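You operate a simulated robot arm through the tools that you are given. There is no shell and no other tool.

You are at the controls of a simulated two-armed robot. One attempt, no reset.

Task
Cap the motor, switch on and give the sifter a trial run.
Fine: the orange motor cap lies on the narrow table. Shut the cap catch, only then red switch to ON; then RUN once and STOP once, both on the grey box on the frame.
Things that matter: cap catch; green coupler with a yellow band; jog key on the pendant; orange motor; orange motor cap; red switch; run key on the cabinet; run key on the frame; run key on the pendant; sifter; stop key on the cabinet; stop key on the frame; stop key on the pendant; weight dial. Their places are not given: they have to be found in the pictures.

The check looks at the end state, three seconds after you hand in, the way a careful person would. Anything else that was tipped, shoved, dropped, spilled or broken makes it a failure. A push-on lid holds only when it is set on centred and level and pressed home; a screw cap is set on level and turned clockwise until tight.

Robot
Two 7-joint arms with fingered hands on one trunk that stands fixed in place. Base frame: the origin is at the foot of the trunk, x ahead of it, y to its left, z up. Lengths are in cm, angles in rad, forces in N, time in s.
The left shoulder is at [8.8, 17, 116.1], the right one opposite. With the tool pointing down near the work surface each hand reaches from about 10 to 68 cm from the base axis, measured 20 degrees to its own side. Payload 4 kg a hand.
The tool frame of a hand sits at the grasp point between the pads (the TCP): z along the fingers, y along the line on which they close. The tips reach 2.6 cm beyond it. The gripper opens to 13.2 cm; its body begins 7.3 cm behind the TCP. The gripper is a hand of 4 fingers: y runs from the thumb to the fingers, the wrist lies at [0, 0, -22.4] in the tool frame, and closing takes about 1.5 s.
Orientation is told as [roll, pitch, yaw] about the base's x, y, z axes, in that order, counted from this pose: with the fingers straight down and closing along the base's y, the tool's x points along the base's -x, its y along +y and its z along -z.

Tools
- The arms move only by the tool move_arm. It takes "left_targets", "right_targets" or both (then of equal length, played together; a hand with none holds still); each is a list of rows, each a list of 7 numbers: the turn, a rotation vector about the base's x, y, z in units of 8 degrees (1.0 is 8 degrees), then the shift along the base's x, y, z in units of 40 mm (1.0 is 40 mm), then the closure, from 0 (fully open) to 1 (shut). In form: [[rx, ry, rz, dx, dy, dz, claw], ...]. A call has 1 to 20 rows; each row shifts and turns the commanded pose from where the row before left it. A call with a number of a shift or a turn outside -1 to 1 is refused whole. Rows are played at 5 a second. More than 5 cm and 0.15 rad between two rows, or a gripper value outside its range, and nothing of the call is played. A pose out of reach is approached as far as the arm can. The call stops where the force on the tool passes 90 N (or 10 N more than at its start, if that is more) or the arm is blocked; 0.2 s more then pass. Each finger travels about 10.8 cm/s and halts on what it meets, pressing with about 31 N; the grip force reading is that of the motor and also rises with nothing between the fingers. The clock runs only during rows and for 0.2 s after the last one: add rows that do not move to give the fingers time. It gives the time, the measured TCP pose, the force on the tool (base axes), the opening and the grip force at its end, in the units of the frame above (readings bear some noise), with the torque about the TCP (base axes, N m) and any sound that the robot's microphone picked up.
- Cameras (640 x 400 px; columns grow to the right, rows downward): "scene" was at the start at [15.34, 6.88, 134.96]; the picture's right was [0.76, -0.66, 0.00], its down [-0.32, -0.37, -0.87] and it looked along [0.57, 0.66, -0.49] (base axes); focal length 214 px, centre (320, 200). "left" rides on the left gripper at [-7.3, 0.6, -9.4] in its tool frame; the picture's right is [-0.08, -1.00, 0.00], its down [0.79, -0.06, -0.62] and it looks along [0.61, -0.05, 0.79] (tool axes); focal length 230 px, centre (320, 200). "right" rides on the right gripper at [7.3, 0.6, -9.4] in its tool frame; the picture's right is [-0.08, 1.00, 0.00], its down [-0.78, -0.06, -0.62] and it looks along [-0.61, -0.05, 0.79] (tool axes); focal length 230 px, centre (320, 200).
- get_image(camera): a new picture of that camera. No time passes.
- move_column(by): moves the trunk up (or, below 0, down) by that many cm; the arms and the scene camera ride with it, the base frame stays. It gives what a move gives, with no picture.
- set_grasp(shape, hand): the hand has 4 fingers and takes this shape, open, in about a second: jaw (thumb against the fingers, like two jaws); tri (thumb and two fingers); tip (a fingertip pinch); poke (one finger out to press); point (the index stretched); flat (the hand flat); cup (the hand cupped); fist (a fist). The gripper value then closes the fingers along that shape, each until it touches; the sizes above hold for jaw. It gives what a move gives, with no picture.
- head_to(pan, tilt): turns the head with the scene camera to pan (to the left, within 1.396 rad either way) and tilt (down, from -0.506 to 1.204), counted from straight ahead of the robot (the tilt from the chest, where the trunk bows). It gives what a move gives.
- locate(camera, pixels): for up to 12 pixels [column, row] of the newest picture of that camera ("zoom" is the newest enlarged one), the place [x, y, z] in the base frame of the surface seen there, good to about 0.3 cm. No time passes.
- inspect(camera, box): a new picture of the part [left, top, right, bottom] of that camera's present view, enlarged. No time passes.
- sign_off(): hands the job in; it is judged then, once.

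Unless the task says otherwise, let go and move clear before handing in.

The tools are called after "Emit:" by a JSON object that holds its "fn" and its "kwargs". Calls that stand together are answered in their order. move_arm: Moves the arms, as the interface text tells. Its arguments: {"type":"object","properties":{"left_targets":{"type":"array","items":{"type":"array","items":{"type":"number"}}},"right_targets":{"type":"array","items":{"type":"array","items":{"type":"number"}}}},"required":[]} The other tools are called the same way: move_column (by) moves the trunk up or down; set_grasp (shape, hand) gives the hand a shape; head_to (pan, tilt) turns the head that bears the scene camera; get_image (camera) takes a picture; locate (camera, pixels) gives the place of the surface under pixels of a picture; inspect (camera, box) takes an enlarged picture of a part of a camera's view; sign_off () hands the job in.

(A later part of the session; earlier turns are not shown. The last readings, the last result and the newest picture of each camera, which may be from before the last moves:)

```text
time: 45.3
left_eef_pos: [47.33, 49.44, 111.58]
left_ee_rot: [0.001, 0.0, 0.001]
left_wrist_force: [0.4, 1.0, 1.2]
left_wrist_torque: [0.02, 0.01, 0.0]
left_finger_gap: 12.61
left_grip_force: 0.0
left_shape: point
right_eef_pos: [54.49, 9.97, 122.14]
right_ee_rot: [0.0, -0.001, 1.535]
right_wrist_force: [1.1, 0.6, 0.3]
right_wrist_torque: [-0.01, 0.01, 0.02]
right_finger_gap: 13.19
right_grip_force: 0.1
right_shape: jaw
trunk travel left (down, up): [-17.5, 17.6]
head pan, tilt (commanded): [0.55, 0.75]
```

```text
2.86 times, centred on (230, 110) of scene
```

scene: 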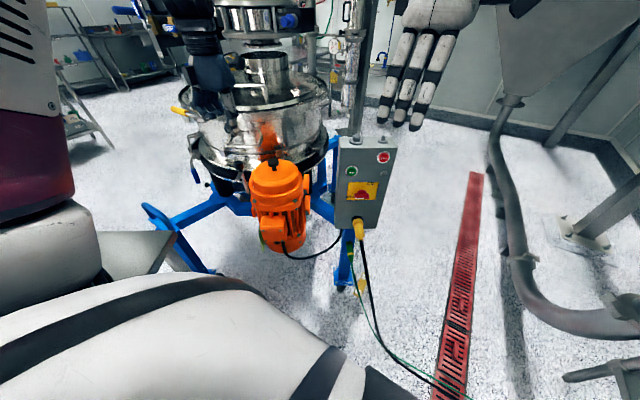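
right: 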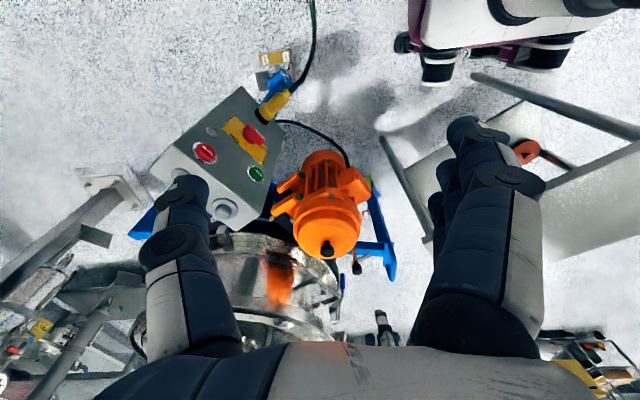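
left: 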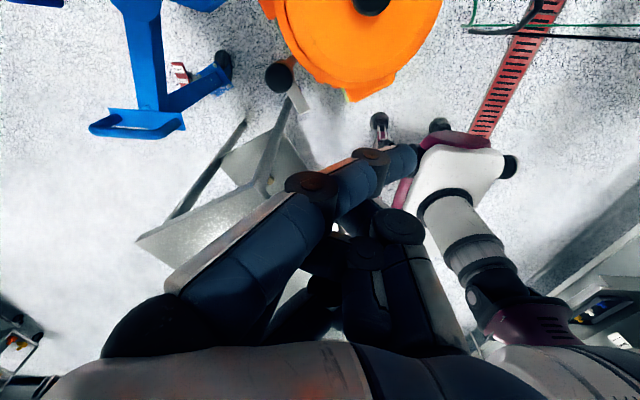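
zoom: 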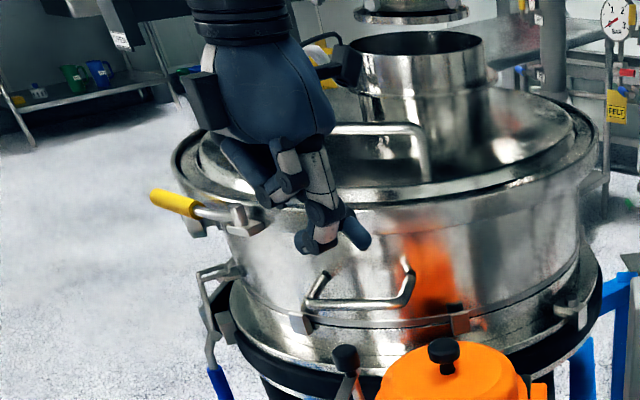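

The point shape slants across the palm, so instead I'll grip the catch's black knob (R≈1.5, z≈95–97.5) in jaw shape and twist it ~110° counter-clockwise. I return to jaw, move above the knob and pre-rotate the hand clockwise by 48°.

Emit:
{"fn": "set_grasp", "kwargs": {"hand": "left", "shape": "jaw"}}

Emit:
{"fn": "move_arm", "kwargs": {"left_targets": [[0, 0, -1, 0.17, 0.23, 0, 0], [0, 0, -1, 0.17, 0.23, 0, 0], [0, 0, -1, 0.17, 0.22, 0, 0], [0, 0, -1, 0.17, 0.22, 0, 0], [0, 0, -1, 0, 0, 0, 0], [0, 0, -1, 0, 0, 0, 0], [0, 0, 0, 0, 0, 0, 0], [0, 0, 0, 0, 0, 0, 0]]}}

Emit:
{"fn": "get_image", "kwargs": {"camera": "left"}}

Emit:
{"fn": "get_image", "kwargs": {"camera": "scene"}}

```text
time: 46.2
left_eef_pos: [47.3, 49.42, 111.55]
left_ee_rot: [0.0, -0.001, -0.001]
left_wrist_force: [-0.7, 0.0, 1.6]
left_wrist_torque: [-0.02, 0.03, 0.01]
left_finger_gap: 13.2
left_grip_force: 0.1
left_shape: jaw
right_eef_pos: [54.53, 10.03, 122.11]
right_ee_rot: [0.001, -0.001, 1.535]
right_wrist_force: [-0.2, -0.5, 0.7]
right_wrist_torque: [0.0, -0.02, -0.04]
right_finger_gap: 13.19
right_grip_force: 0.0
right_shape: jaw
trunk travel left (down, up): [-17.5, 17.6]
head pan, tilt (commanded): [0.55, 0.75]
```

```text
time: 48.0
left_eef_pos: [50.15, 52.99, 111.46]
left_ee_rot: [-0.002, -0.001, -0.84]
left_wrist_force: [0.6, 0.0, -0.3]
left_wrist_torque: [0.0, -0.07, -0.04]
left_finger_gap: 13.17
left_grip_force: 0.0
left_shape: jaw
right_eef_pos: [54.68, 10.09, 122.14]
right_ee_rot: [0.001, 0.002, 1.536]
right_wrist_force: [0.4, -0.6, -0.4]
right_wrist_torque: [0.0, 0.03, -0.04]
right_finger_gap: 13.16
right_grip_force: 0.0
right_shape: jaw
trunk travel left (down, up): [-17.5, 17.6]
head pan, tilt (commanded): [0.55, 0.75]
```

```text
taken
```

left: 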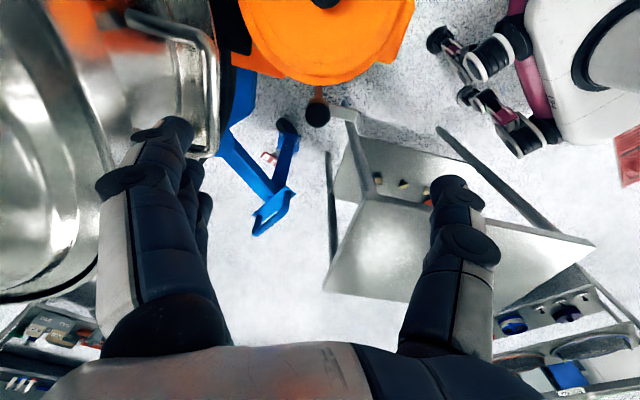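

```text
taken
```

scene: 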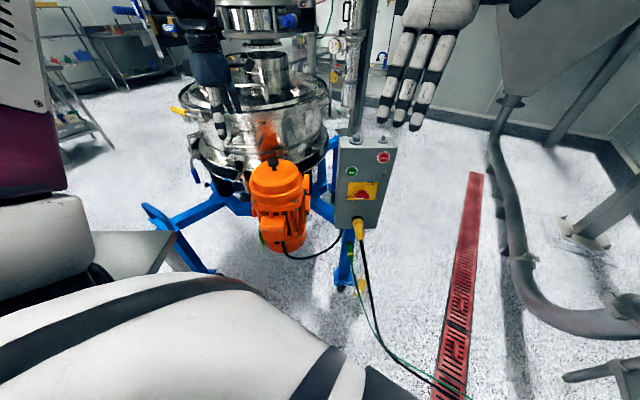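

The catch knob is at (318,115), right where the tool axis predicts (320,113). I close part way and descend to just above it.

Emit:
{"fn": "move_arm", "kwargs": {"left_targets": [[0, 0, 0, 0, 0, -0.3, 0.2], [0, 0, 0, 0, 0, -0.5, 0.4], [0, 0, 0, 0, 0, -0.8, 0.4], [0, 0, 0, 0, 0, -0.4, 0.4], [0, 0, 0, 0, 0, 0, 0.4], [0, 0, 0, 0, 0, 0, 0.4]]}}

Emit:
{"fn": "inspect", "kwargs": {"camera": "left", "box": [220, 80, 420, 240]}}

Emit:
{"fn": "inspect", "kwargs": {"camera": "scene", "box": [190, 80, 310, 200]}}

```text
time: 49.4
left_eef_pos: [50.05, 52.84, 103.33]
left_ee_rot: [0.002, 0.0, -0.838]
left_wrist_force: [-0.2, 0.0, -0.4]
left_wrist_torque: [-0.01, 0.01, -0.01]
left_finger_gap: 7.96
left_grip_force: 0.0
left_shape: jaw
right_eef_pos: [54.66, 10.05, 122.06]
right_ee_rot: [0.0, 0.001, 1.535]
right_wrist_force: [-0.3, 0.5, -0.5]
right_wrist_torque: [-0.03, 0.01, -0.01]
right_finger_gap: 13.2
right_grip_force: 0.0
right_shape: jaw
trunk travel left (down, up): [-17.5, 17.6]
head pan, tilt (commanded): [0.55, 0.75]
```

```text
2.50 times, centred on (320, 160) of left
```

zoom: 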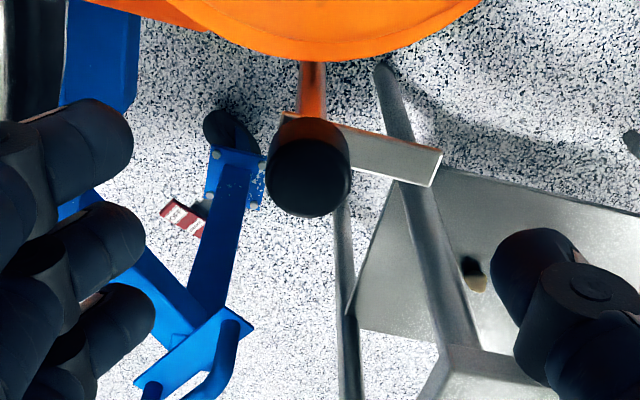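

```text
3.33 times, centred on (250, 140) of scene
```

zoom: 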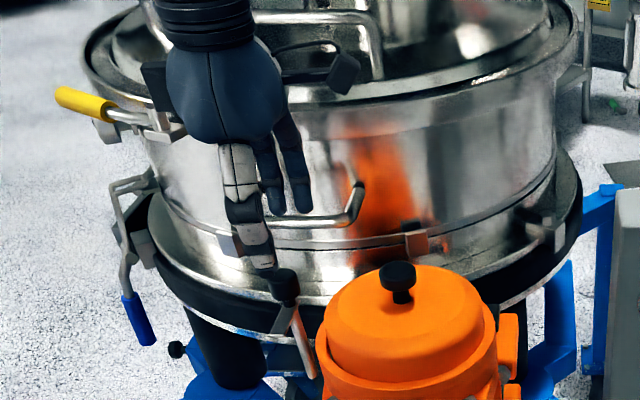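

The knob sits at the hand's natural closing centre. I descend to TCP z≈97.5 (tips ≈95, above the plate at 94.2) and close on the knob.

Emit:
{"fn": "move_arm", "kwargs": {"left_targets": [[0, 0, 0, 0, 0, -0.75, 0.4], [0, 0, 0, 0, 0, -0.5, 0.4], [0, 0, 0, 0, 0, -0.2, 0.4], [0, 0, 0, 0, 0, 0, 0.4], [0, 0, 0, 0, 0, 0, 0.4]]}}

Emit:
{"fn": "inspect", "kwargs": {"camera": "left", "box": [220, 80, 420, 240]}}

Emit:
{"fn": "inspect", "kwargs": {"camera": "scene", "box": [215, 120, 295, 190]}}

```text
time: 50.6
left_eef_pos: [50.24, 53.04, 97.54]
left_ee_rot: [0.001, 0.0, -0.838]
left_wrist_force: [-0.7, -0.1, 0.5]
left_wrist_torque: [-0.02, -0.05, -0.02]
left_finger_gap: 7.96
left_grip_force: 0.0
left_shape: jaw
right_eef_pos: [54.67, 10.03, 122.11]
right_ee_rot: [0.002, 0.002, 1.537]
right_wrist_force: [-0.4, 0.6, -0.8]
right_wrist_torque: [0.0, -0.04, -0.01]
right_finger_gap: 13.15
right_grip_force: 0.0
right_shape: jaw
trunk travel left (down, up): [-17.5, 17.6]
head pan, tilt (commanded): [0.55, 0.75]
```

```text
2.50 times, centred on (320, 160) of left
```

zoom: 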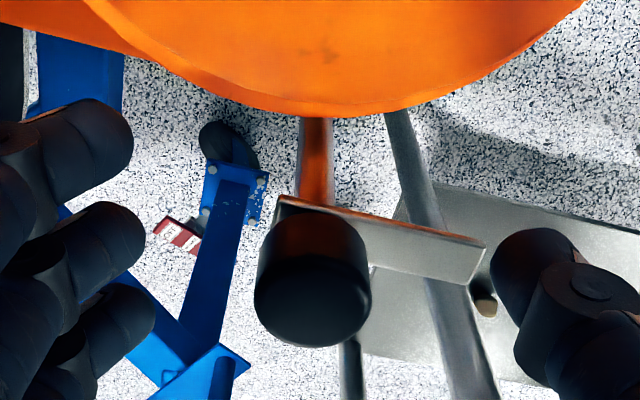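

```text
5.71 times, centred on (255, 155) of scene
```

zoom: 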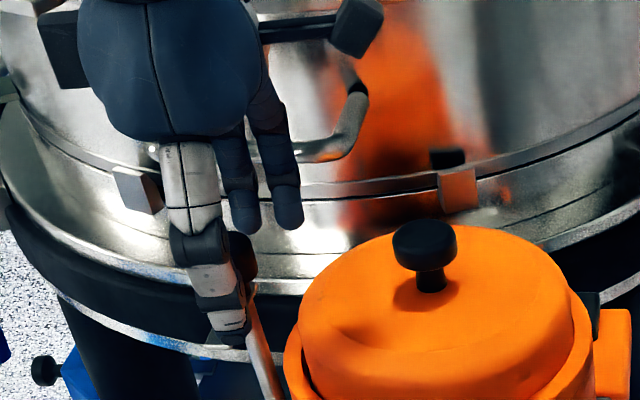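

Emit:
{"fn": "move_arm", "kwargs": {"left_targets": [[0, 0, 0, 0, 0, 0, 0.6], [0, 0, 0, 0, 0, 0, 0.75], [0, 0, 0, 0, 0, 0, 0.9], [0, 0, 0, 0, 0, 0, 1], [0, 0, 0, 0, 0, 0, 1], [0, 0, 0, 0, 0, 0, 1], [0, 0, 0, 0, 0, 0, 1]]}}

Emit:
{"fn": "inspect", "kwargs": {"camera": "left", "box": [220, 80, 420, 240]}}

Emit:
{"fn": "inspect", "kwargs": {"camera": "right", "box": [290, 200, 400, 310]}}

```text
time: 52.2
left_eef_pos: [50.1, 52.94, 97.49]
left_ee_rot: [-0.002, 0.001, -0.838]
left_wrist_force: [-8.5, -12.0, -5.9]
left_wrist_torque: [-0.19, 0.07, 0.05]
left_finger_gap: 0.56
left_grip_force: 31.1
left_shape: jaw
right_eef_pos: [54.54, 9.97, 122.14]
right_ee_rot: [0.001, -0.001, 1.536]
right_wrist_force: [0.4, 0.0, -0.6]
right_wrist_torque: [0.01, 0.02, 0.02]
right_finger_gap: 13.17
right_grip_force: 0.0
right_shape: jaw
trunk travel left (down, up): [-17.5, 17.6]
head pan, tilt (commanded): [0.55, 0.75]
```

```text
2.50 times, centred on (320, 160) of left
```

zoom: 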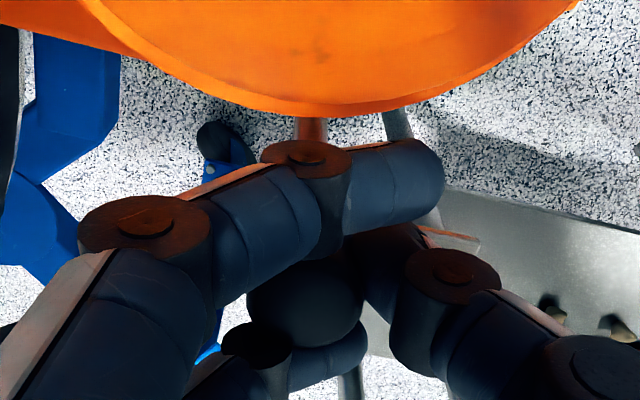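

```text
3.64 times, centred on (345, 255) of right
```

zoom: 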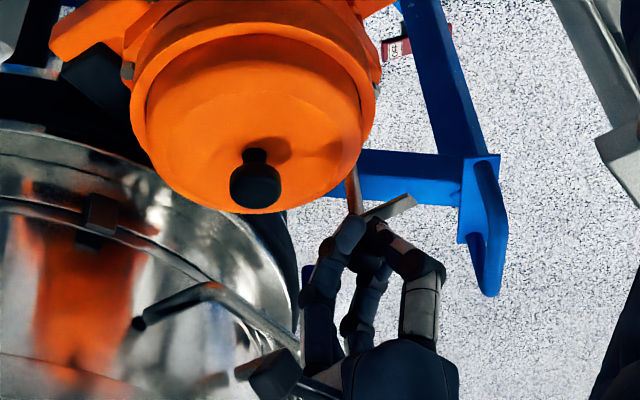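

The knob is gripped (30 N) with ~15 N side load toward the thumb. I relax the hand a bit that way, then test a first 16° twist counter-clockwise.

Emit:
{"fn": "move_arm", "kwargs": {"left_targets": [[0, 0, 0, -0.04, -0.04, 0, 1], [0, 0, 0, 0, 0, 0, 1], [0, 0, 0, 0, 0, 0, 1]]}}

Emit:
{"fn": "move_arm", "kwargs": {"left_targets": [[0, 0, 0.5, 0, 0, 0, 1], [0, 0, 0.5, 0, 0, 0, 1], [0, 0, 0.5, 0, 0, 0, 1], [0, 0, 0.5, 0, 0, 0, 1], [0, 0, 0, 0, 0, 0, 1]]}}

Emit:
{"fn": "inspect", "kwargs": {"camera": "right", "box": [290, 200, 400, 310]}}

```text
time: 53.0
left_eef_pos: [50.03, 52.72, 97.54]
left_ee_rot: [0.003, -0.001, -0.838]
left_wrist_force: [-4.1, -4.5, -3.9]
left_wrist_torque: [-0.08, -0.03, 0.04]
left_finger_gap: 0.51
left_grip_force: 30.5
left_shape: jaw
right_eef_pos: [54.59, 10.09, 122.07]
right_ee_rot: [0.001, 0.001, 1.537]
right_wrist_force: [0.3, 0.0, 0.1]
right_wrist_torque: [0.0, 0.01, -0.04]
right_finger_gap: 13.17
right_grip_force: 0.0
right_shape: jaw
trunk travel left (down, up): [-17.5, 17.6]
head pan, tilt (commanded): [0.55, 0.75]
```

```text
time: 54.2
left_eef_pos: [50.15, 52.69, 97.49]
left_ee_rot: [-0.001, 0.0, -0.557]
left_wrist_force: [4.6, -6.2, -2.4]
left_wrist_torque: [0.0, -0.17, -0.03]
left_finger_gap: 0.44
left_grip_force: 31.3
left_shape: jaw
right_eef_pos: [54.71, 9.99, 122.04]
right_ee_rot: [-0.002, -0.001, 1.537]
right_wrist_force: [-0.8, 0.8, 0.1]
right_wrist_torque: [0.05, 0.0, 0.0]
right_finger_gap: 13.16
right_grip_force: 0.1
right_shape: jaw
trunk travel left (down, up): [-17.5, 17.6]
head pan, tilt (commanded): [0.55, 0.75]
```

```text
3.64 times, centred on (345, 255) of right
```

zoom: 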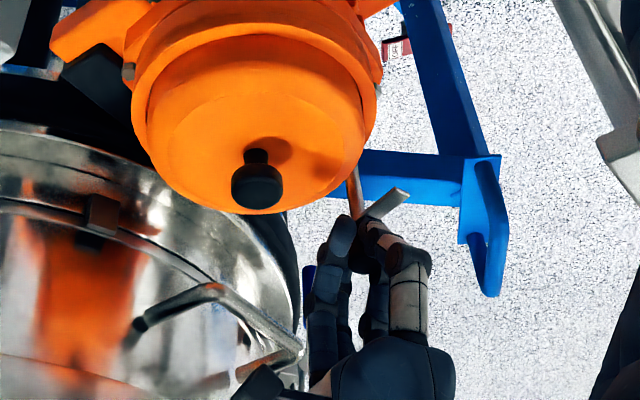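

The plate turned with the hand (tip moved from (412,203) to (405,193)). I continue twisting in stages.

Emit:
{"fn": "move_arm", "kwargs": {"left_targets": [[0, 0, 0.7, 0, 0, 0, 1], [0, 0, 0.7, 0, 0, 0, 1], [0, 0, 0.7, 0, 0, 0, 1], [0, 0, 0.7, 0, 0, 0, 1], [0, 0, 0.7, 0, 0, 0, 1], [0, 0, 0, 0, 0, 0, 1]]}}

Emit:
{"fn": "inspect", "kwargs": {"camera": "right", "box": [290, 200, 400, 310]}}

```text
time: 55.6
left_eef_pos: [50.21, 52.65, 97.54]
left_ee_rot: [0.002, 0.0, -0.069]
left_wrist_force: [26.9, -6.1, -0.6]
left_wrist_torque: [0.08, -0.5, -0.17]
left_finger_gap: 0.45
left_grip_force: 31.2
left_shape: jaw
right_eef_pos: [54.9, 10.05, 121.91]
right_ee_rot: [0.002, -0.001, 1.536]
right_wrist_force: [0.8, -0.4, -0.9]
right_wrist_torque: [-0.03, 0.01, -0.03]
right_finger_gap: 13.19
right_grip_force: 0.1
right_shape: jaw
trunk travel left (down, up): [-17.5, 17.6]
head pan, tilt (commanded): [0.55, 0.75]
```

```text
3.64 times, centred on (345, 255) of right
```

zoom: 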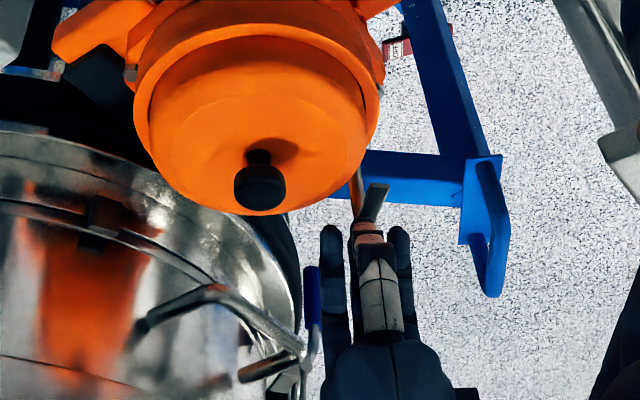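

The plate is following (tip now at (377,190)); a 27 N side load in +x has built up, so I shift the hand +0.5 cm in x to relieve it and twist on.

Emit:
{"fn": "move_arm", "kwargs": {"left_targets": [[0, 0, 0, 0.07, -0.02, 0, 1], [0, 0, 0, 0.06, -0.01, 0, 1], [0, 0, 0, 0, 0, 0, 1]]}}

Emit:
{"fn": "move_arm", "kwargs": {"left_targets": [[0, 0, 0.7, 0.01, 0, 0, 1], [0, 0, 0.7, 0.01, 0, 0, 1], [0, 0, 0.7, 0.01, 0, 0, 1], [0, 0, 0, 0, 0, 0, 1]]}}

Emit:
{"fn": "inspect", "kwargs": {"camera": "right", "box": [290, 200, 400, 310]}}

```text
time: 56.4
left_eef_pos: [50.45, 52.77, 97.47]
left_ee_rot: [0.0, 0.003, -0.07]
left_wrist_force: [7.7, -3.3, -1.0]
left_wrist_torque: [0.17, -0.18, -0.07]
left_finger_gap: 0.42
left_grip_force: 31.2
left_shape: jaw
right_eef_pos: [54.65, 10.06, 122.01]
right_ee_rot: [-0.001, 0.0, 1.537]
right_wrist_force: [1.1, -0.4, -0.7]
right_wrist_torque: [-0.02, 0.01, -0.01]
right_finger_gap: 13.16
right_grip_force: 0.0
right_shape: jaw
trunk travel left (down, up): [-17.5, 17.6]
head pan, tilt (commanded): [0.55, 0.75]
```

```text
time: 57.4
left_eef_pos: [50.55, 52.81, 97.54]
left_ee_rot: [-0.001, -0.001, 0.223]
left_wrist_force: [7.9, 0.2, -0.7]
left_wrist_torque: [0.22, -0.14, -0.07]
left_finger_gap: 0.36
left_grip_force: 30.6
left_shape: jaw
right_eef_pos: [54.51, 10.08, 122.07]
right_ee_rot: [0.001, 0.0, 1.536]
right_wrist_force: [0.2, -0.3, -0.5]
right_wrist_torque: [0.03, 0.01, 0.0]
right_finger_gap: 13.19
right_grip_force: 0.0
right_shape: jaw
trunk travel left (down, up): [-17.5, 17.6]
head pan, tilt (commanded): [0.55, 0.75]
```

```text
3.64 times, centred on (345, 255) of right
```

zoom: 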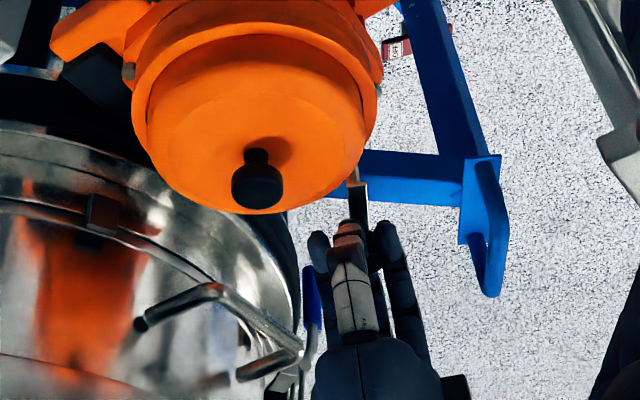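

The plate now points about −y (61° turned, ~50° to go) with only 8 N side load. I continue.

Emit:
{"fn": "move_arm", "kwargs": {"left_targets": [[0, 0, 0.7, 0.02, 0, 0, 1], [0, 0, 0.7, 0.02, 0, 0, 1], [0, 0, 0.7, 0.01, 0.01, 0, 1], [0, 0, 0.7, 0.01, 0.01, 0, 1], [0, 0, 0, 0, 0, 0, 1]]}}

Emit:
{"fn": "inspect", "kwargs": {"camera": "right", "box": [290, 200, 400, 310]}}

Emit:
{"fn": "inspect", "kwargs": {"camera": "scene", "box": [215, 120, 295, 190]}}

```text
time: 58.6
left_eef_pos: [50.86, 52.92, 97.54]
left_ee_rot: [-0.001, 0.0, 0.618]
left_wrist_force: [7.9, 8.3, -0.7]
left_wrist_torque: [0.36, 0.02, -0.11]
left_finger_gap: 0.4
left_grip_force: 31.2
left_shape: jaw
right_eef_pos: [54.7, 10.27, 121.98]
right_ee_rot: [0.0, -0.001, 1.536]
right_wrist_force: [-0.3, 0.3, 0.4]
right_wrist_torque: [0.02, 0.02, -0.03]
right_finger_gap: 13.17
right_grip_force: 0.1
right_shape: jaw
trunk travel left (down, up): [-17.5, 17.6]
head pan, tilt (commanded): [0.55, 0.75]
```

```text
3.64 times, centred on (345, 255) of right
```

zoom: 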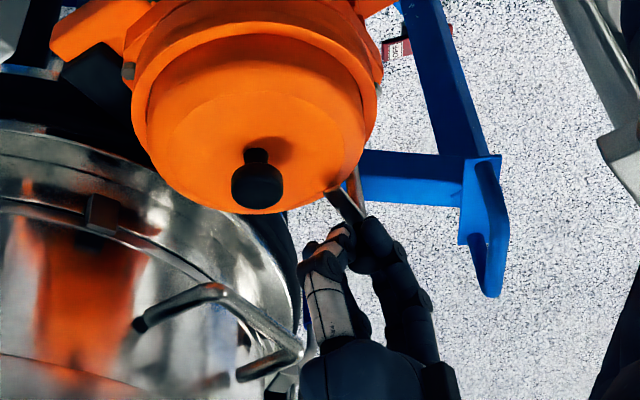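

```text
5.71 times, centred on (255, 155) of scene
```

zoom: 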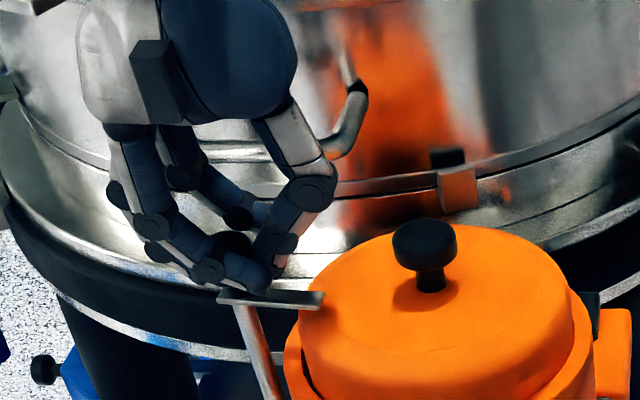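

The plate tip now reaches the cap's edge (scene zoom (315,300)). I twist the remaining ~28°.

Emit:
{"fn": "move_arm", "kwargs": {"left_targets": [[0, 0, 0.7, 0.02, 0.03, 0, 1], [0, 0, 0.7, 0.01, 0.02, 0, 1], [0, 0, 0.7, 0.01, 0.02, 0, 1], [0, 0, 0, 0, 0, 0, 1]]}}

Emit:
{"fn": "inspect", "kwargs": {"camera": "scene", "box": [215, 120, 295, 190]}}

Emit:
{"fn": "inspect", "kwargs": {"camera": "right", "box": [290, 200, 400, 310]}}

```text
time: 59.6
left_eef_pos: [50.9, 53.15, 97.47]
left_ee_rot: [0.002, -0.001, 0.907]
left_wrist_force: [1.9, 2.8, 1.0]
left_wrist_torque: [0.27, 0.04, -0.41]
left_finger_gap: 0.39
left_grip_force: 30.8
left_shape: jaw
right_eef_pos: [54.62, 10.06, 122.18]
right_ee_rot: [0.0, -0.001, 1.535]
right_wrist_force: [-0.8, 0.5, -0.3]
right_wrist_torque: [-0.01, -0.01, 0.01]
right_finger_gap: 13.17
right_grip_force: 0.1
right_shape: jaw
trunk travel left (down, up): [-17.5, 17.6]
head pan, tilt (commanded): [0.55, 0.75]
```

```text
5.71 times, centred on (255, 155) of scene
```

zoom: 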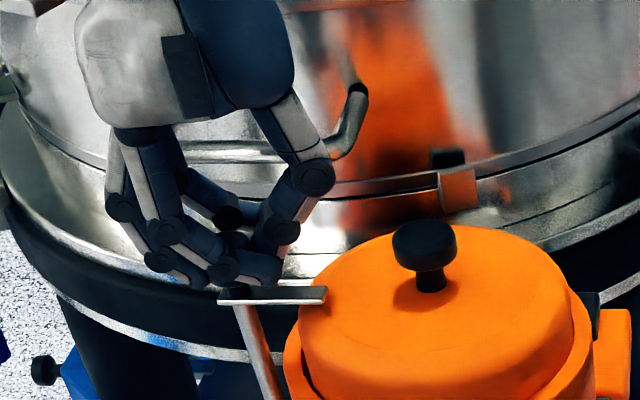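

```text
3.64 times, centred on (345, 255) of right
```

zoom: 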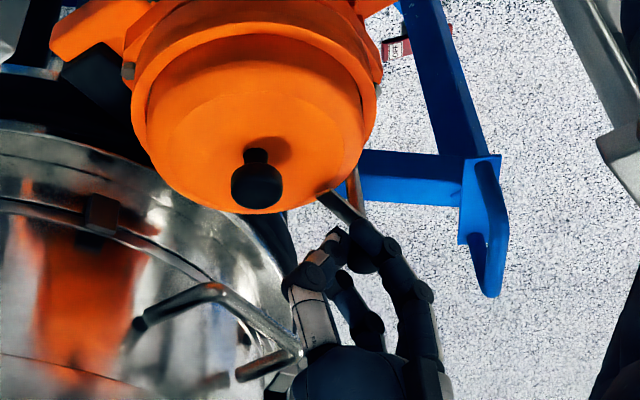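

The hand turned 16° but the plate only a little, with resisting torque (−0.41 N·m) – it may have met its stop. I measure the plate's direction.

Emit:
{"fn": "inspect", "kwargs": {"camera": "scene", "box": [235, 150, 285, 190]}}

Emit:
{"fn": "locate", "kwargs": {"camera": "zoom", "pixels": [[170, 205], [200, 210], [250, 210], [300, 208], [330, 205], [345, 215], [335, 195], [240, 218], [215, 260]]}}

```text
10.00 times, centred on (260, 170) of scene
```

zoom: 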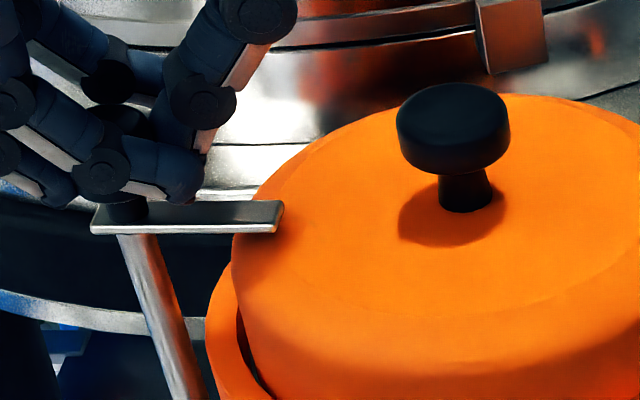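

```text
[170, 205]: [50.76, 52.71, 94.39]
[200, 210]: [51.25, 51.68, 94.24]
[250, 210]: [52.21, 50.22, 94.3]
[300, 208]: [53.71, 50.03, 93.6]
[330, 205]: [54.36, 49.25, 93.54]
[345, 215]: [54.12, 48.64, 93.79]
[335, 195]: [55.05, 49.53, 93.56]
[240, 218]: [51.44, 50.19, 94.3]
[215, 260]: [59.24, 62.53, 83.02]
```

The plate now points at ~306° with its tip over the cap edge near (52.4, 49.5); straight at the cap centre would be ~315°. I twist a bit more to be sure it is fully shut.

Emit:
{"fn": "move_arm", "kwargs": {"left_targets": [[0, 0, 0.6, 0, 0, 0, 1], [0, 0, 0.6, 0, 0, 0, 1], [0, 0, 0.6, 0, 0, 0, 1], [0, 0, 0, 0, 0, 0, 1], [0, 0, 0, 0, 0, 0, 1]]}}

Emit:
{"fn": "inspect", "kwargs": {"camera": "scene", "box": [235, 150, 285, 190]}}

```text
time: 60.8
left_eef_pos: [51.16, 53.35, 97.53]
left_ee_rot: [0.0, -0.001, 1.159]
left_wrist_force: [7.2, 16.9, 1.7]
left_wrist_torque: [0.44, 0.08, -0.43]
left_finger_gap: 0.42
left_grip_force: 31.0
left_shape: jaw
right_eef_pos: [54.59, 10.15, 121.98]
right_ee_rot: [0.002, 0.002, 1.535]
right_wrist_force: [-0.1, 0.1, -0.1]
right_wrist_torque: [0.01, 0.01, 0.03]
right_finger_gap: 13.15
right_grip_force: 0.0
right_shape: jaw
trunk travel left (down, up): [-17.5, 17.6]
head pan, tilt (commanded): [0.55, 0.75]
```

```text
10.00 times, centred on (260, 170) of scene
```

zoom: 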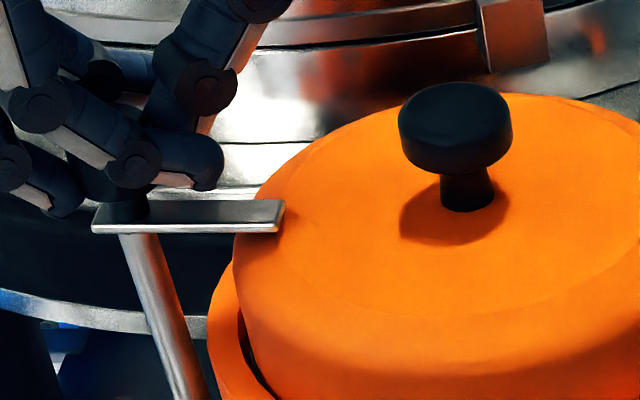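

The plate didn't turn further and the torque saturates, so it is at its stop: shut. I relieve the side load, open the fingers and lift off.

Emit:
{"fn": "move_arm", "kwargs": {"left_targets": [[0, 0, -0.3, 0.04, 0.08, 0, 1], [0, 0, 0, 0, 0, 0, 1], [0, 0, 0, 0, 0, 0, 0.85], [0, 0, 0, 0, 0, 0, 0.7], [0, 0, 0, 0, 0, 0, 0.55], [0, 0, 0, 0, 0, 0, 0.45], [0, 0, 0, 0, 0, 0, 0.45], [0, 0, 0, 0, 0, 0, 0.45]]}}

Emit:
{"fn": "inspect", "kwargs": {"camera": "scene", "box": [225, 130, 315, 200]}}

Emit:
{"fn": "get_image", "kwargs": {"camera": "left"}}

```text
time: 62.6
left_eef_pos: [51.16, 53.47, 97.7]
left_ee_rot: [0.001, 0.0, 1.119]
left_wrist_force: [-1.0, 1.1, 0.1]
left_wrist_torque: [-0.03, 0.01, 0.02]
left_finger_gap: 7.18
left_grip_force: 0.1
left_shape: jaw
right_eef_pos: [54.64, 10.12, 122.18]
right_ee_rot: [-0.001, 0.0, 1.537]
right_wrist_force: [-0.4, 0.7, 0.5]
right_wrist_torque: [0.0, 0.01, 0.01]
right_finger_gap: 13.2
right_grip_force: 0.1
right_shape: jaw
trunk travel left (down, up): [-17.5, 17.6]
head pan, tilt (commanded): [0.55, 0.75]
```

```text
5.71 times, centred on (270, 165) of scene
```

zoom: 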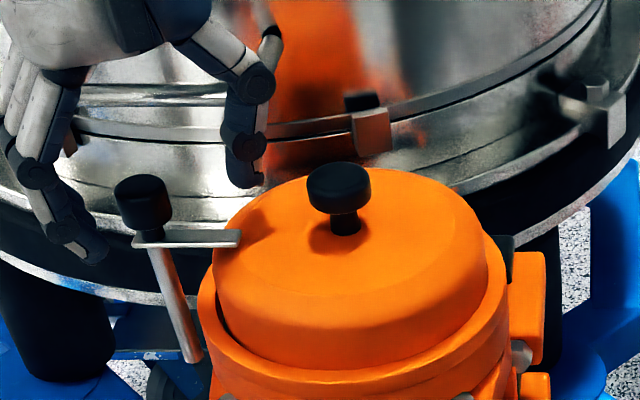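

```text
taken
```

left: 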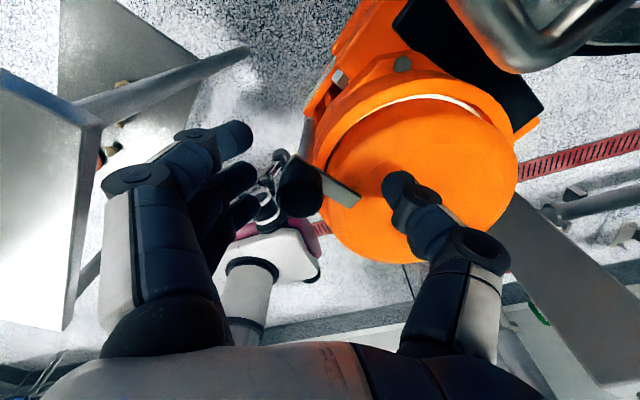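

The catch plate now lies over the cap's edge. I lift the left hand clear, then check the cap's seating from several sides.

Emit:
{"fn": "inspect", "kwargs": {"camera": "left", "box": [300, 50, 540, 270]}}

Emit:
{"fn": "move_arm", "kwargs": {"left_targets": [[0, 0, 0, 0, 0, 0.5, 0.45], [0, 0, 0, 0, 0, 0.9, 0.45], [0, 0, 0, 0, 0, 0.9, 0.45], [0, 0, 0, 0, 0, 0.9, 0.45], [0, 0, 0, 0, 0, 0.9, 0.45], [0, 0, 0, 0, 0, 0, 0.45]]}}

Emit:
{"fn": "get_image", "kwargs": {"camera": "left"}}

```text
1.82 times, centred on (420, 160) of left
```

zoom: 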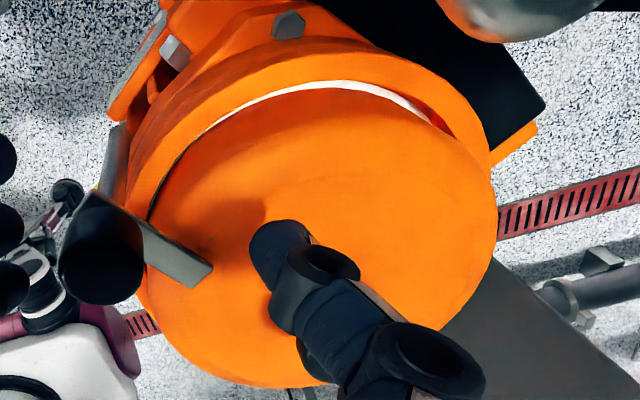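

```text
time: 64.0
left_eef_pos: [51.39, 53.58, 113.81]
left_ee_rot: [-0.001, 0.0, 1.116]
left_wrist_force: [-0.5, -0.3, 0.2]
left_wrist_torque: [0.0, 0.02, -0.01]
left_finger_gap: 7.18
left_grip_force: 0.0
left_shape: jaw
right_eef_pos: [54.65, 10.11, 122.1]
right_ee_rot: [0.0, 0.0, 1.536]
right_wrist_force: [-1.0, -0.2, 0.5]
right_wrist_torque: [0.0, -0.02, 0.01]
right_finger_gap: 13.18
right_grip_force: 0.0
right_shape: jaw
trunk travel left (down, up): [-17.5, 17.6]
head pan, tilt (commanded): [0.55, 0.75]
```

```text
taken
```

left: 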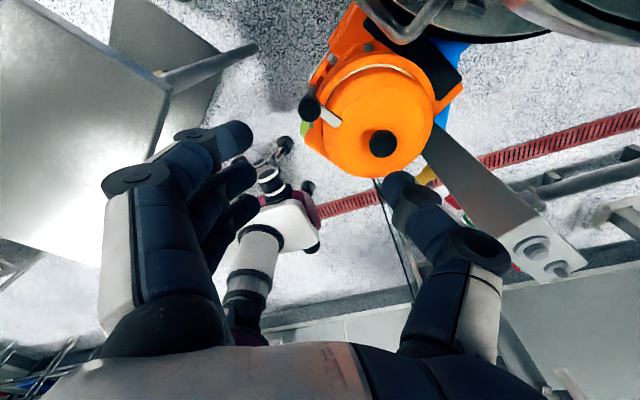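

The cap sits in the recess with a thin crescent gap on one side. I zoom from here to verify how well it is centred and level.

Emit:
{"fn": "inspect", "kwargs": {"camera": "left", "box": [290, 30, 470, 190]}}

Emit:
{"fn": "locate", "kwargs": {"camera": "zoom", "pixels": [[300, 90], [200, 130], [420, 130], [440, 230], [400, 310], [300, 350], [180, 300], [280, 230], [300, 65], [150, 110], [450, 110], [360, 205]]}}

```text
2.50 times, centred on (380, 110) of left
```

zoom: 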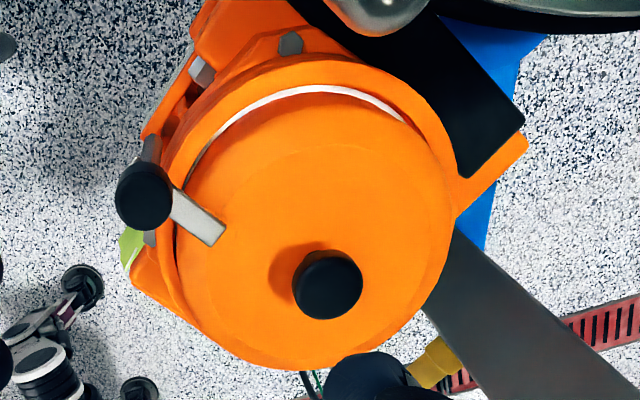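

```text
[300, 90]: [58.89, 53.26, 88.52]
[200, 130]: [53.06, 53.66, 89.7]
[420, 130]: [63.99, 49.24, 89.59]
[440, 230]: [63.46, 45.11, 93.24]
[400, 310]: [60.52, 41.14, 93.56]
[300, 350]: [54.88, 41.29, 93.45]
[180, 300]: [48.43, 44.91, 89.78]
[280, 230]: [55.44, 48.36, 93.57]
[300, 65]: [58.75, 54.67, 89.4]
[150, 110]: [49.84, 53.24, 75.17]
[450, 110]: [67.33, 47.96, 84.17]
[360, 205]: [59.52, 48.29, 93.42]
```

Emit:
{"fn": "inspect", "kwargs": {"camera": "right", "box": [300, 190, 364, 254]}}

Emit:
{"fn": "inspect", "kwargs": {"camera": "scene", "box": [245, 145, 309, 205]}}

```text
6.25 times, centred on (332, 222) of right
```

zoom: 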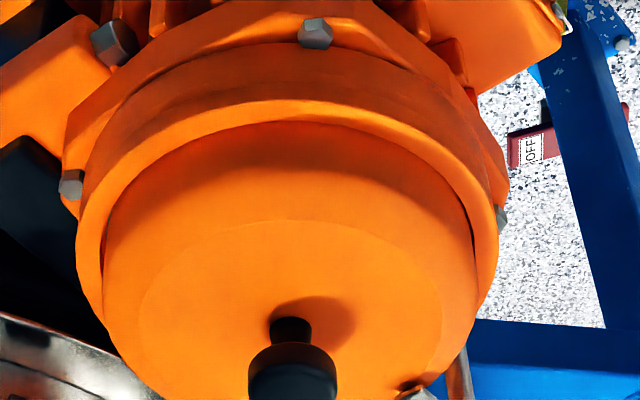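

```text
6.67 times, centred on (277, 175) of scene
```

zoom: 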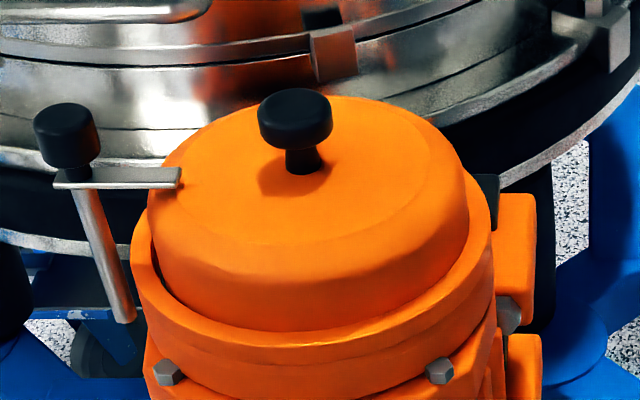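

The cap is level (z 93.2–93.6), seated in the recess, and the catch plate overlaps its edge. Next is the red switch: I'll retract the left hand, then bring the trunk down and orient the right hand to point at the box face (face normal ≈ azimuth 32°).

Emit:
{"fn": "move_arm", "kwargs": {"left_targets": [[0, 0, -1, -0.3, 0.1, 0.6, 0.45], [0, 0, -1, -0.5, 0.15, 0.5, 0.45], [0, 0, -1, -0.5, 0.15, 0.4, 0.45], [0, 0, -1, -0.5, 0.15, 0.4, 0.45], [0, 0, -1, -0.5, 0.15, 0.3, 0.45], [0, 0, -1, -0.5, 0.15, 0.2, 0.45], [0, 0, -1, -0.5, 0.15, 0, 0.45], [0, 0, -1, -0.5, 0.15, 0, 0.45], [0, 0, 0, 0, 0, 0, 0.45]]}}

Emit:
{"fn": "move_column", "kwargs": {"by": -12}}

Emit:
{"fn": "get_image", "kwargs": {"camera": "scene"}}

```text
time: 66.0
left_eef_pos: [36.26, 58.12, 123.44]
left_ee_rot: [0.0, 0.0, -0.002]
left_wrist_force: [-0.7, -0.3, 0.5]
left_wrist_torque: [0.0, -0.01, -0.03]
left_finger_gap: 7.15
left_grip_force: 0.0
left_shape: jaw
right_eef_pos: [54.53, 9.99, 122.14]
right_ee_rot: [0.0, 0.001, 1.536]
right_wrist_force: [-0.1, -0.4, 0.2]
right_wrist_torque: [0.0, -0.01, -0.03]
right_finger_gap: 13.18
right_grip_force: 0.1
right_shape: jaw
trunk travel left (down, up): [-17.5, 17.6]
head pan, tilt (commanded): [0.55, 0.75]
```

```text
time: 67.5
left_eef_pos: [35.82, 57.88, 111.66]
left_ee_rot: [0.001, -0.006, 0.0]
left_wrist_force: [0.1, -0.5, -0.4]
left_wrist_torque: [0.01, -0.05, 0.0]
left_finger_gap: 7.19
left_grip_force: 0.0
left_shape: jaw
right_eef_pos: [54.55, 10.03, 110.1]
right_ee_rot: [-0.004, 0.001, 1.537]
right_wrist_force: [-0.3, 0.1, 0.3]
right_wrist_torque: [-0.05, -0.01, 0.0]
right_finger_gap: 13.19
right_grip_force: 0.1
right_shape: jaw
trunk travel left (down, up): [-5.5, 29.6]
head pan, tilt (commanded): [0.55, 0.75]
```

```text
taken
```

scene: 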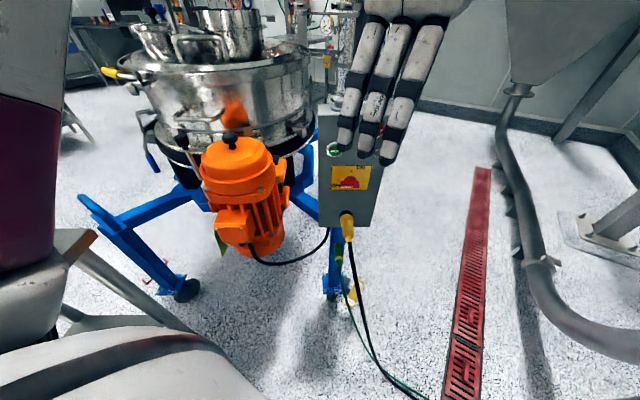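

I yaw the right hand to face azimuth 32° while drawing it back from the box.

Emit:
{"fn": "move_arm", "kwargs": {"right_targets": [[0, 0, -1, -0.23, -0.21, -0.2, 0.2], [0, 0, -1, -0.23, -0.21, -0.2, 0.45], [0, 0, -1, -0.23, -0.21, -0.2, 0.45], [0, 0, -1, -0.23, -0.21, -0.2, 0.45], [0, 0, -1, -0.23, -0.21, -0.2, 0.45], [0, 0, -1, -0.23, -0.21, -0.2, 0.45], [0, 0, -0.96, -0.23, -0.21, -0.2, 0.45], [0, 0, 0, 0, 0, 0, 0.45]]}}

Emit:
{"fn": "move_arm", "kwargs": {"right_targets": [[0.536, -0.844, 0, 0, 0, 0, 0.45], [0.536, -0.844, 0, 0, 0, 0, 0.45], [0.536, -0.844, 0, 0, 0, 0, 0.45], [0.536, -0.844, 0, 0, 0, 0, 0.45], [0.536, -0.844, 0, 0, 0, 0, 0.45], [0.536, -0.844, 0, 0, 0, 0, 0.45], [0, 0, 0, 0, 0, 0, 0.45]]}}

```text
time: 69.3
left_eef_pos: [35.94, 58.02, 111.55]
left_ee_rot: [-0.001, -0.001, 0.0]
left_wrist_force: [-0.4, -0.2, -0.3]
left_wrist_torque: [-0.01, -0.03, -0.01]
left_finger_gap: 7.19
left_grip_force: 0.0
left_shape: jaw
right_eef_pos: [48.07, 4.13, 104.01]
right_ee_rot: [0.0, 0.0, 0.562]
right_wrist_force: [-0.1, -0.9, 0.4]
right_wrist_torque: [0.0, -0.02, 0.02]
right_finger_gap: 7.32
right_grip_force: 0.1
right_shape: jaw
trunk travel left (down, up): [-5.5, 29.6]
head pan, tilt (commanded): [0.55, 0.75]
```

```text
time: 70.9
left_eef_pos: [36.04, 57.93, 111.56]
left_ee_rot: [-0.001, 0.001, 0.0]
left_wrist_force: [-0.4, -0.2, 0.6]
left_wrist_torque: [-0.01, 0.0, 0.0]
left_finger_gap: 7.2
left_grip_force: 0.2
left_shape: jaw
right_eef_pos: [48.27, 4.17, 104.47]
right_ee_rot: [0.004, -0.84, 0.561]
right_wrist_force: [0.2, 0.0, -0.1]
right_wrist_torque: [-0.01, -0.01, 0.0]
right_finger_gap: 7.33
right_grip_force: 0.1
right_shape: jaw
trunk travel left (down, up): [-5.5, 29.6]
head pan, tilt (commanded): [0.55, 0.75]
```

The pitch is proceeding as expected (−0.84 rad). I continue to horizontal.

Emit:
{"fn": "move_arm", "kwargs": {"right_targets": [[0.536, -0.844, 0, 0, 0, 0, 0.45], [0.536, -0.844, 0, 0, 0, 0, 0.45], [0.536, -0.844, 0, 0, 0, 0, 0.45], [0.536, -0.844, 0, 0, 0, 0, 0.45], [0.536, -0.844, 0, 0, 0, 0, 0.45], [0.134, -0.211, 0, 0, 0, 0, 0.45], [0, 0, 0, 0, 0, 0, 0.45], [0, 0, 0, 0, 0, 0, 0.45]]}}

Emit:
{"fn": "get_image", "kwargs": {"camera": "right"}}

Emit:
{"fn": "get_image", "kwargs": {"camera": "scene"}}

```text
time: 72.7
left_eef_pos: [35.95, 58.0, 111.49]
left_ee_rot: [0.0, 0.002, -0.001]
left_wrist_force: [-0.7, 0.8, -0.3]
left_wrist_torque: [-0.01, -0.03, -0.01]
left_finger_gap: 7.2
left_grip_force: 0.0
left_shape: jaw
right_eef_pos: [51.73, 9.11, 106.37]
right_ee_rot: [1.563, -1.566, -0.998]
right_wrist_force: [0.0, 0.2, 0.5]
right_wrist_torque: [0.01, -0.02, 0.03]
right_finger_gap: 7.34
right_grip_force: 0.0
right_shape: jaw
right hand out of reach, approached as far as the arm can: row 2, 3, 4, 5
trunk travel left (down, up): [-5.5, 29.6]
head pan, tilt (commanded): [0.55, 0.75]
```

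```text
taken
```

right: 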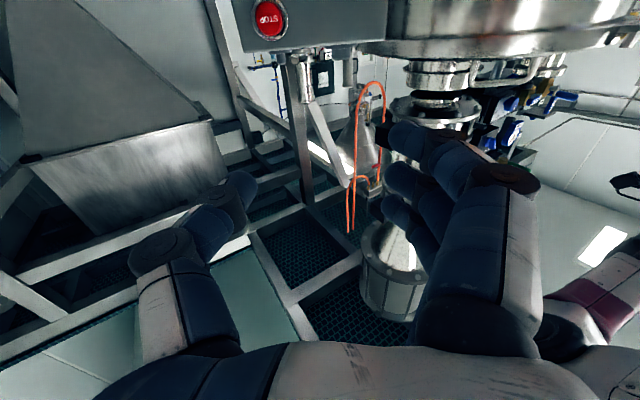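

```text
taken
```

scene: 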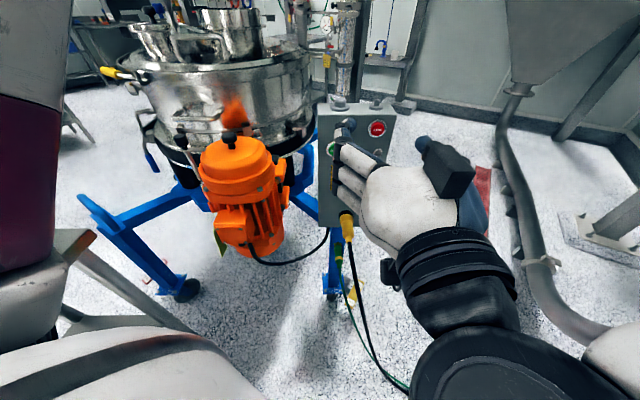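

The hand now points at the box at (51.7, 9.1, 106.4), though rows 2–5 were at the reach limit close to the body. I move it forward and lower to switch height, where there's more room.

Emit:
{"fn": "move_arm", "kwargs": {"right_targets": [[0, 0, 0, 0.14, 0.07, -0.8, 0.45], [0, 0, 0, 0.14, 0.07, -0.8, 0.45], [0, 0, 0, 0.14, 0.07, -0.8, 0.45], [0, 0, 0, 0.14, 0.07, -0.8, 0.45], [0, 0, 0, 0.14, 0.07, -0.8, 0.45], [0, 0, 0, 0, 0, 0, 0.45], [0, 0, 0, 0, 0, 0, 0.45]]}}

Emit:
{"fn": "get_image", "kwargs": {"camera": "right"}}

Emit:
{"fn": "get_image", "kwargs": {"camera": "scene"}}

```text
time: 74.5
left_eef_pos: [35.9, 58.03, 111.65]
left_ee_rot: [0.0, -0.001, 0.001]
left_wrist_force: [0.4, 0.2, -0.1]
left_wrist_torque: [0.01, 0.01, 0.01]
left_finger_gap: 7.18
left_grip_force: 0.1
left_shape: jaw
right_eef_pos: [55.63, 9.4, 96.03]
right_ee_rot: [2.055, -1.495, -1.584]
right_wrist_force: [1.0, -0.3, 0.0]
right_wrist_torque: [0.02, 0.02, -0.01]
right_finger_gap: 7.36
right_grip_force: 0.0
right_shape: jaw
right hand out of reach, approached as far as the arm can: row 3, 4, 5
trunk travel left (down, up): [-5.5, 29.6]
head pan, tilt (commanded): [0.55, 0.75]
stopped in row 7 (right hand): the arm was blocked; the commanded pose is now the measured one
```

```text
taken
```

right: 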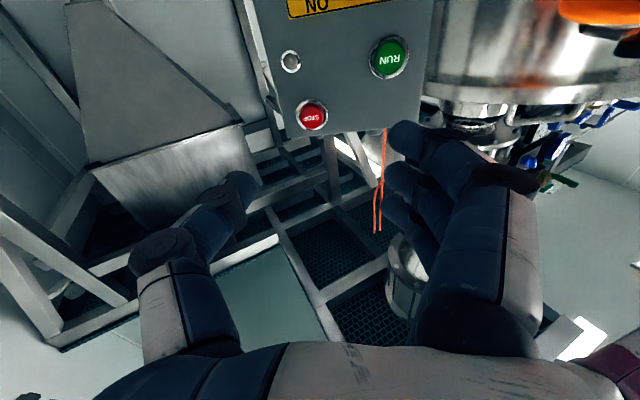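

```text
taken
```

scene: 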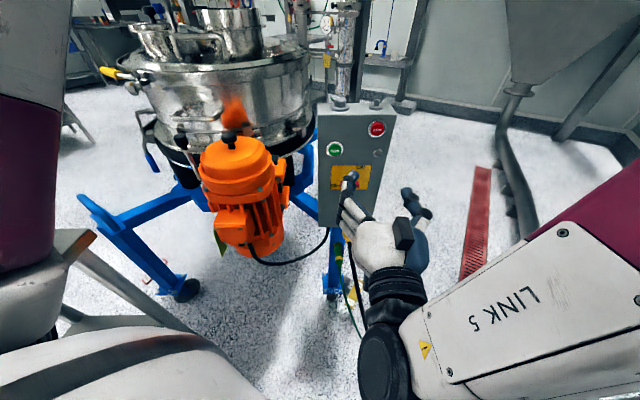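

The hand is pointing nearly at the box (tool axis az ≈27°, level), but the arm was near its limits while folded close to the body. I extend it forward toward the box with a small yaw correction and watch the reach messages.

Emit:
{"fn": "move_arm", "kwargs": {"right_targets": [[0, 0, 0.2, 0.5, 0.4, -0.2, 0.45], [0, 0, 0.2, 0.5, 0.4, -0.4, 0.45], [0, 0, 0.2, 0.5, 0.3, -0.5, 0.45], [0, 0, 0, 0, 0, 0, 0.45], [0, 0, 0, 0, 0, 0, 0.45]]}}

Emit:
{"fn": "get_image", "kwargs": {"camera": "right"}}

Emit:
{"fn": "get_image", "kwargs": {"camera": "scene"}}

```text
time: 75.9
left_eef_pos: [35.89, 57.99, 111.54]
left_ee_rot: [-0.001, -0.001, 0.0]
left_wrist_force: [0.2, -0.1, -0.3]
left_wrist_torque: [-0.02, 0.0, 0.02]
left_finger_gap: 7.2
left_grip_force: 0.0
left_shape: jaw
right_eef_pos: [61.79, 12.99, 98.43]
right_ee_rot: [1.967, -1.423, -1.506]
right_wrist_force: [0.1, -0.9, 0.5]
right_wrist_torque: [0.01, 0.0, -0.01]
right_finger_gap: 7.29
right_grip_force: 0.0
right_shape: jaw
right hand out of reach, approached as far as the arm can: row 2, 3
trunk travel left (down, up): [-5.5, 29.6]
head pan, tilt (commanded): [0.55, 0.75]
stopped in row 5 (right hand): the arm was blocked; the commanded pose is now the measured one
```

```text
taken
```

right: 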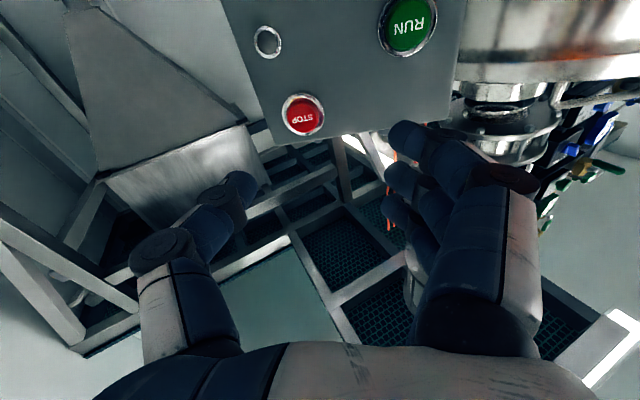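

```text
taken
```

scene: 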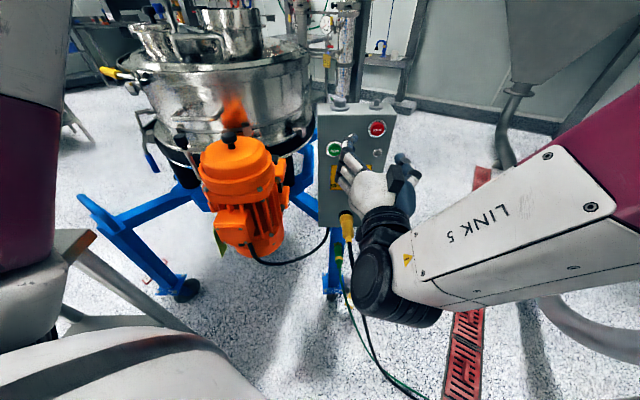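

The reach limit pushes the hand up to z≈98. I'd like to understand the forearm's posture, so I locate points on it.

Emit:
{"fn": "locate", "kwargs": {"camera": "scene", "pixels": [[600, 150], [540, 230], [470, 240], [420, 270], [385, 285], [380, 230], [365, 195], [620, 110], [520, 280], [400, 210]]}}

Emit:
{"fn": "head_to", "kwargs": {"pan": -0.4, "tilt": 0.8}}

Emit:
{"fn": "get_image", "kwargs": {"camera": "scene"}}

```text
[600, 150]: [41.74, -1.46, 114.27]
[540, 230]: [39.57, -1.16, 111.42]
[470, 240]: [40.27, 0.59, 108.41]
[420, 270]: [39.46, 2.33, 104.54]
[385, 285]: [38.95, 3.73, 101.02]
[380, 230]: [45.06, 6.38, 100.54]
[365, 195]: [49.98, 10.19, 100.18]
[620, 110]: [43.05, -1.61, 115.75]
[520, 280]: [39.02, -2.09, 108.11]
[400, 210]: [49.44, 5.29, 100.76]
```

```text
time: 77.1
left_eef_pos: [35.96, 58.05, 111.54]
left_ee_rot: [0.0, 0.0, 0.001]
left_wrist_force: [-0.1, 0.4, 0.5]
left_wrist_torque: [0.01, 0.04, 0.0]
left_finger_gap: 7.18
left_grip_force: 0.1
left_shape: jaw
right_eef_pos: [61.75, 12.99, 98.46]
right_ee_rot: [1.96, -1.421, -1.499]
right_wrist_force: [0.2, 0.0, 0.0]
right_wrist_torque: [-0.02, -0.03, -0.02]
right_finger_gap: 7.32
right_grip_force: 0.0
right_shape: jaw
trunk travel left (down, up): [-5.5, 29.6]
head pan, tilt (commanded): [-0.4, 0.799]
```

```text
taken
```

scene: 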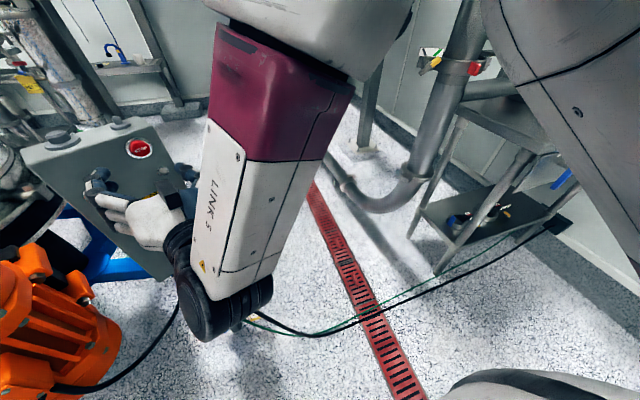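

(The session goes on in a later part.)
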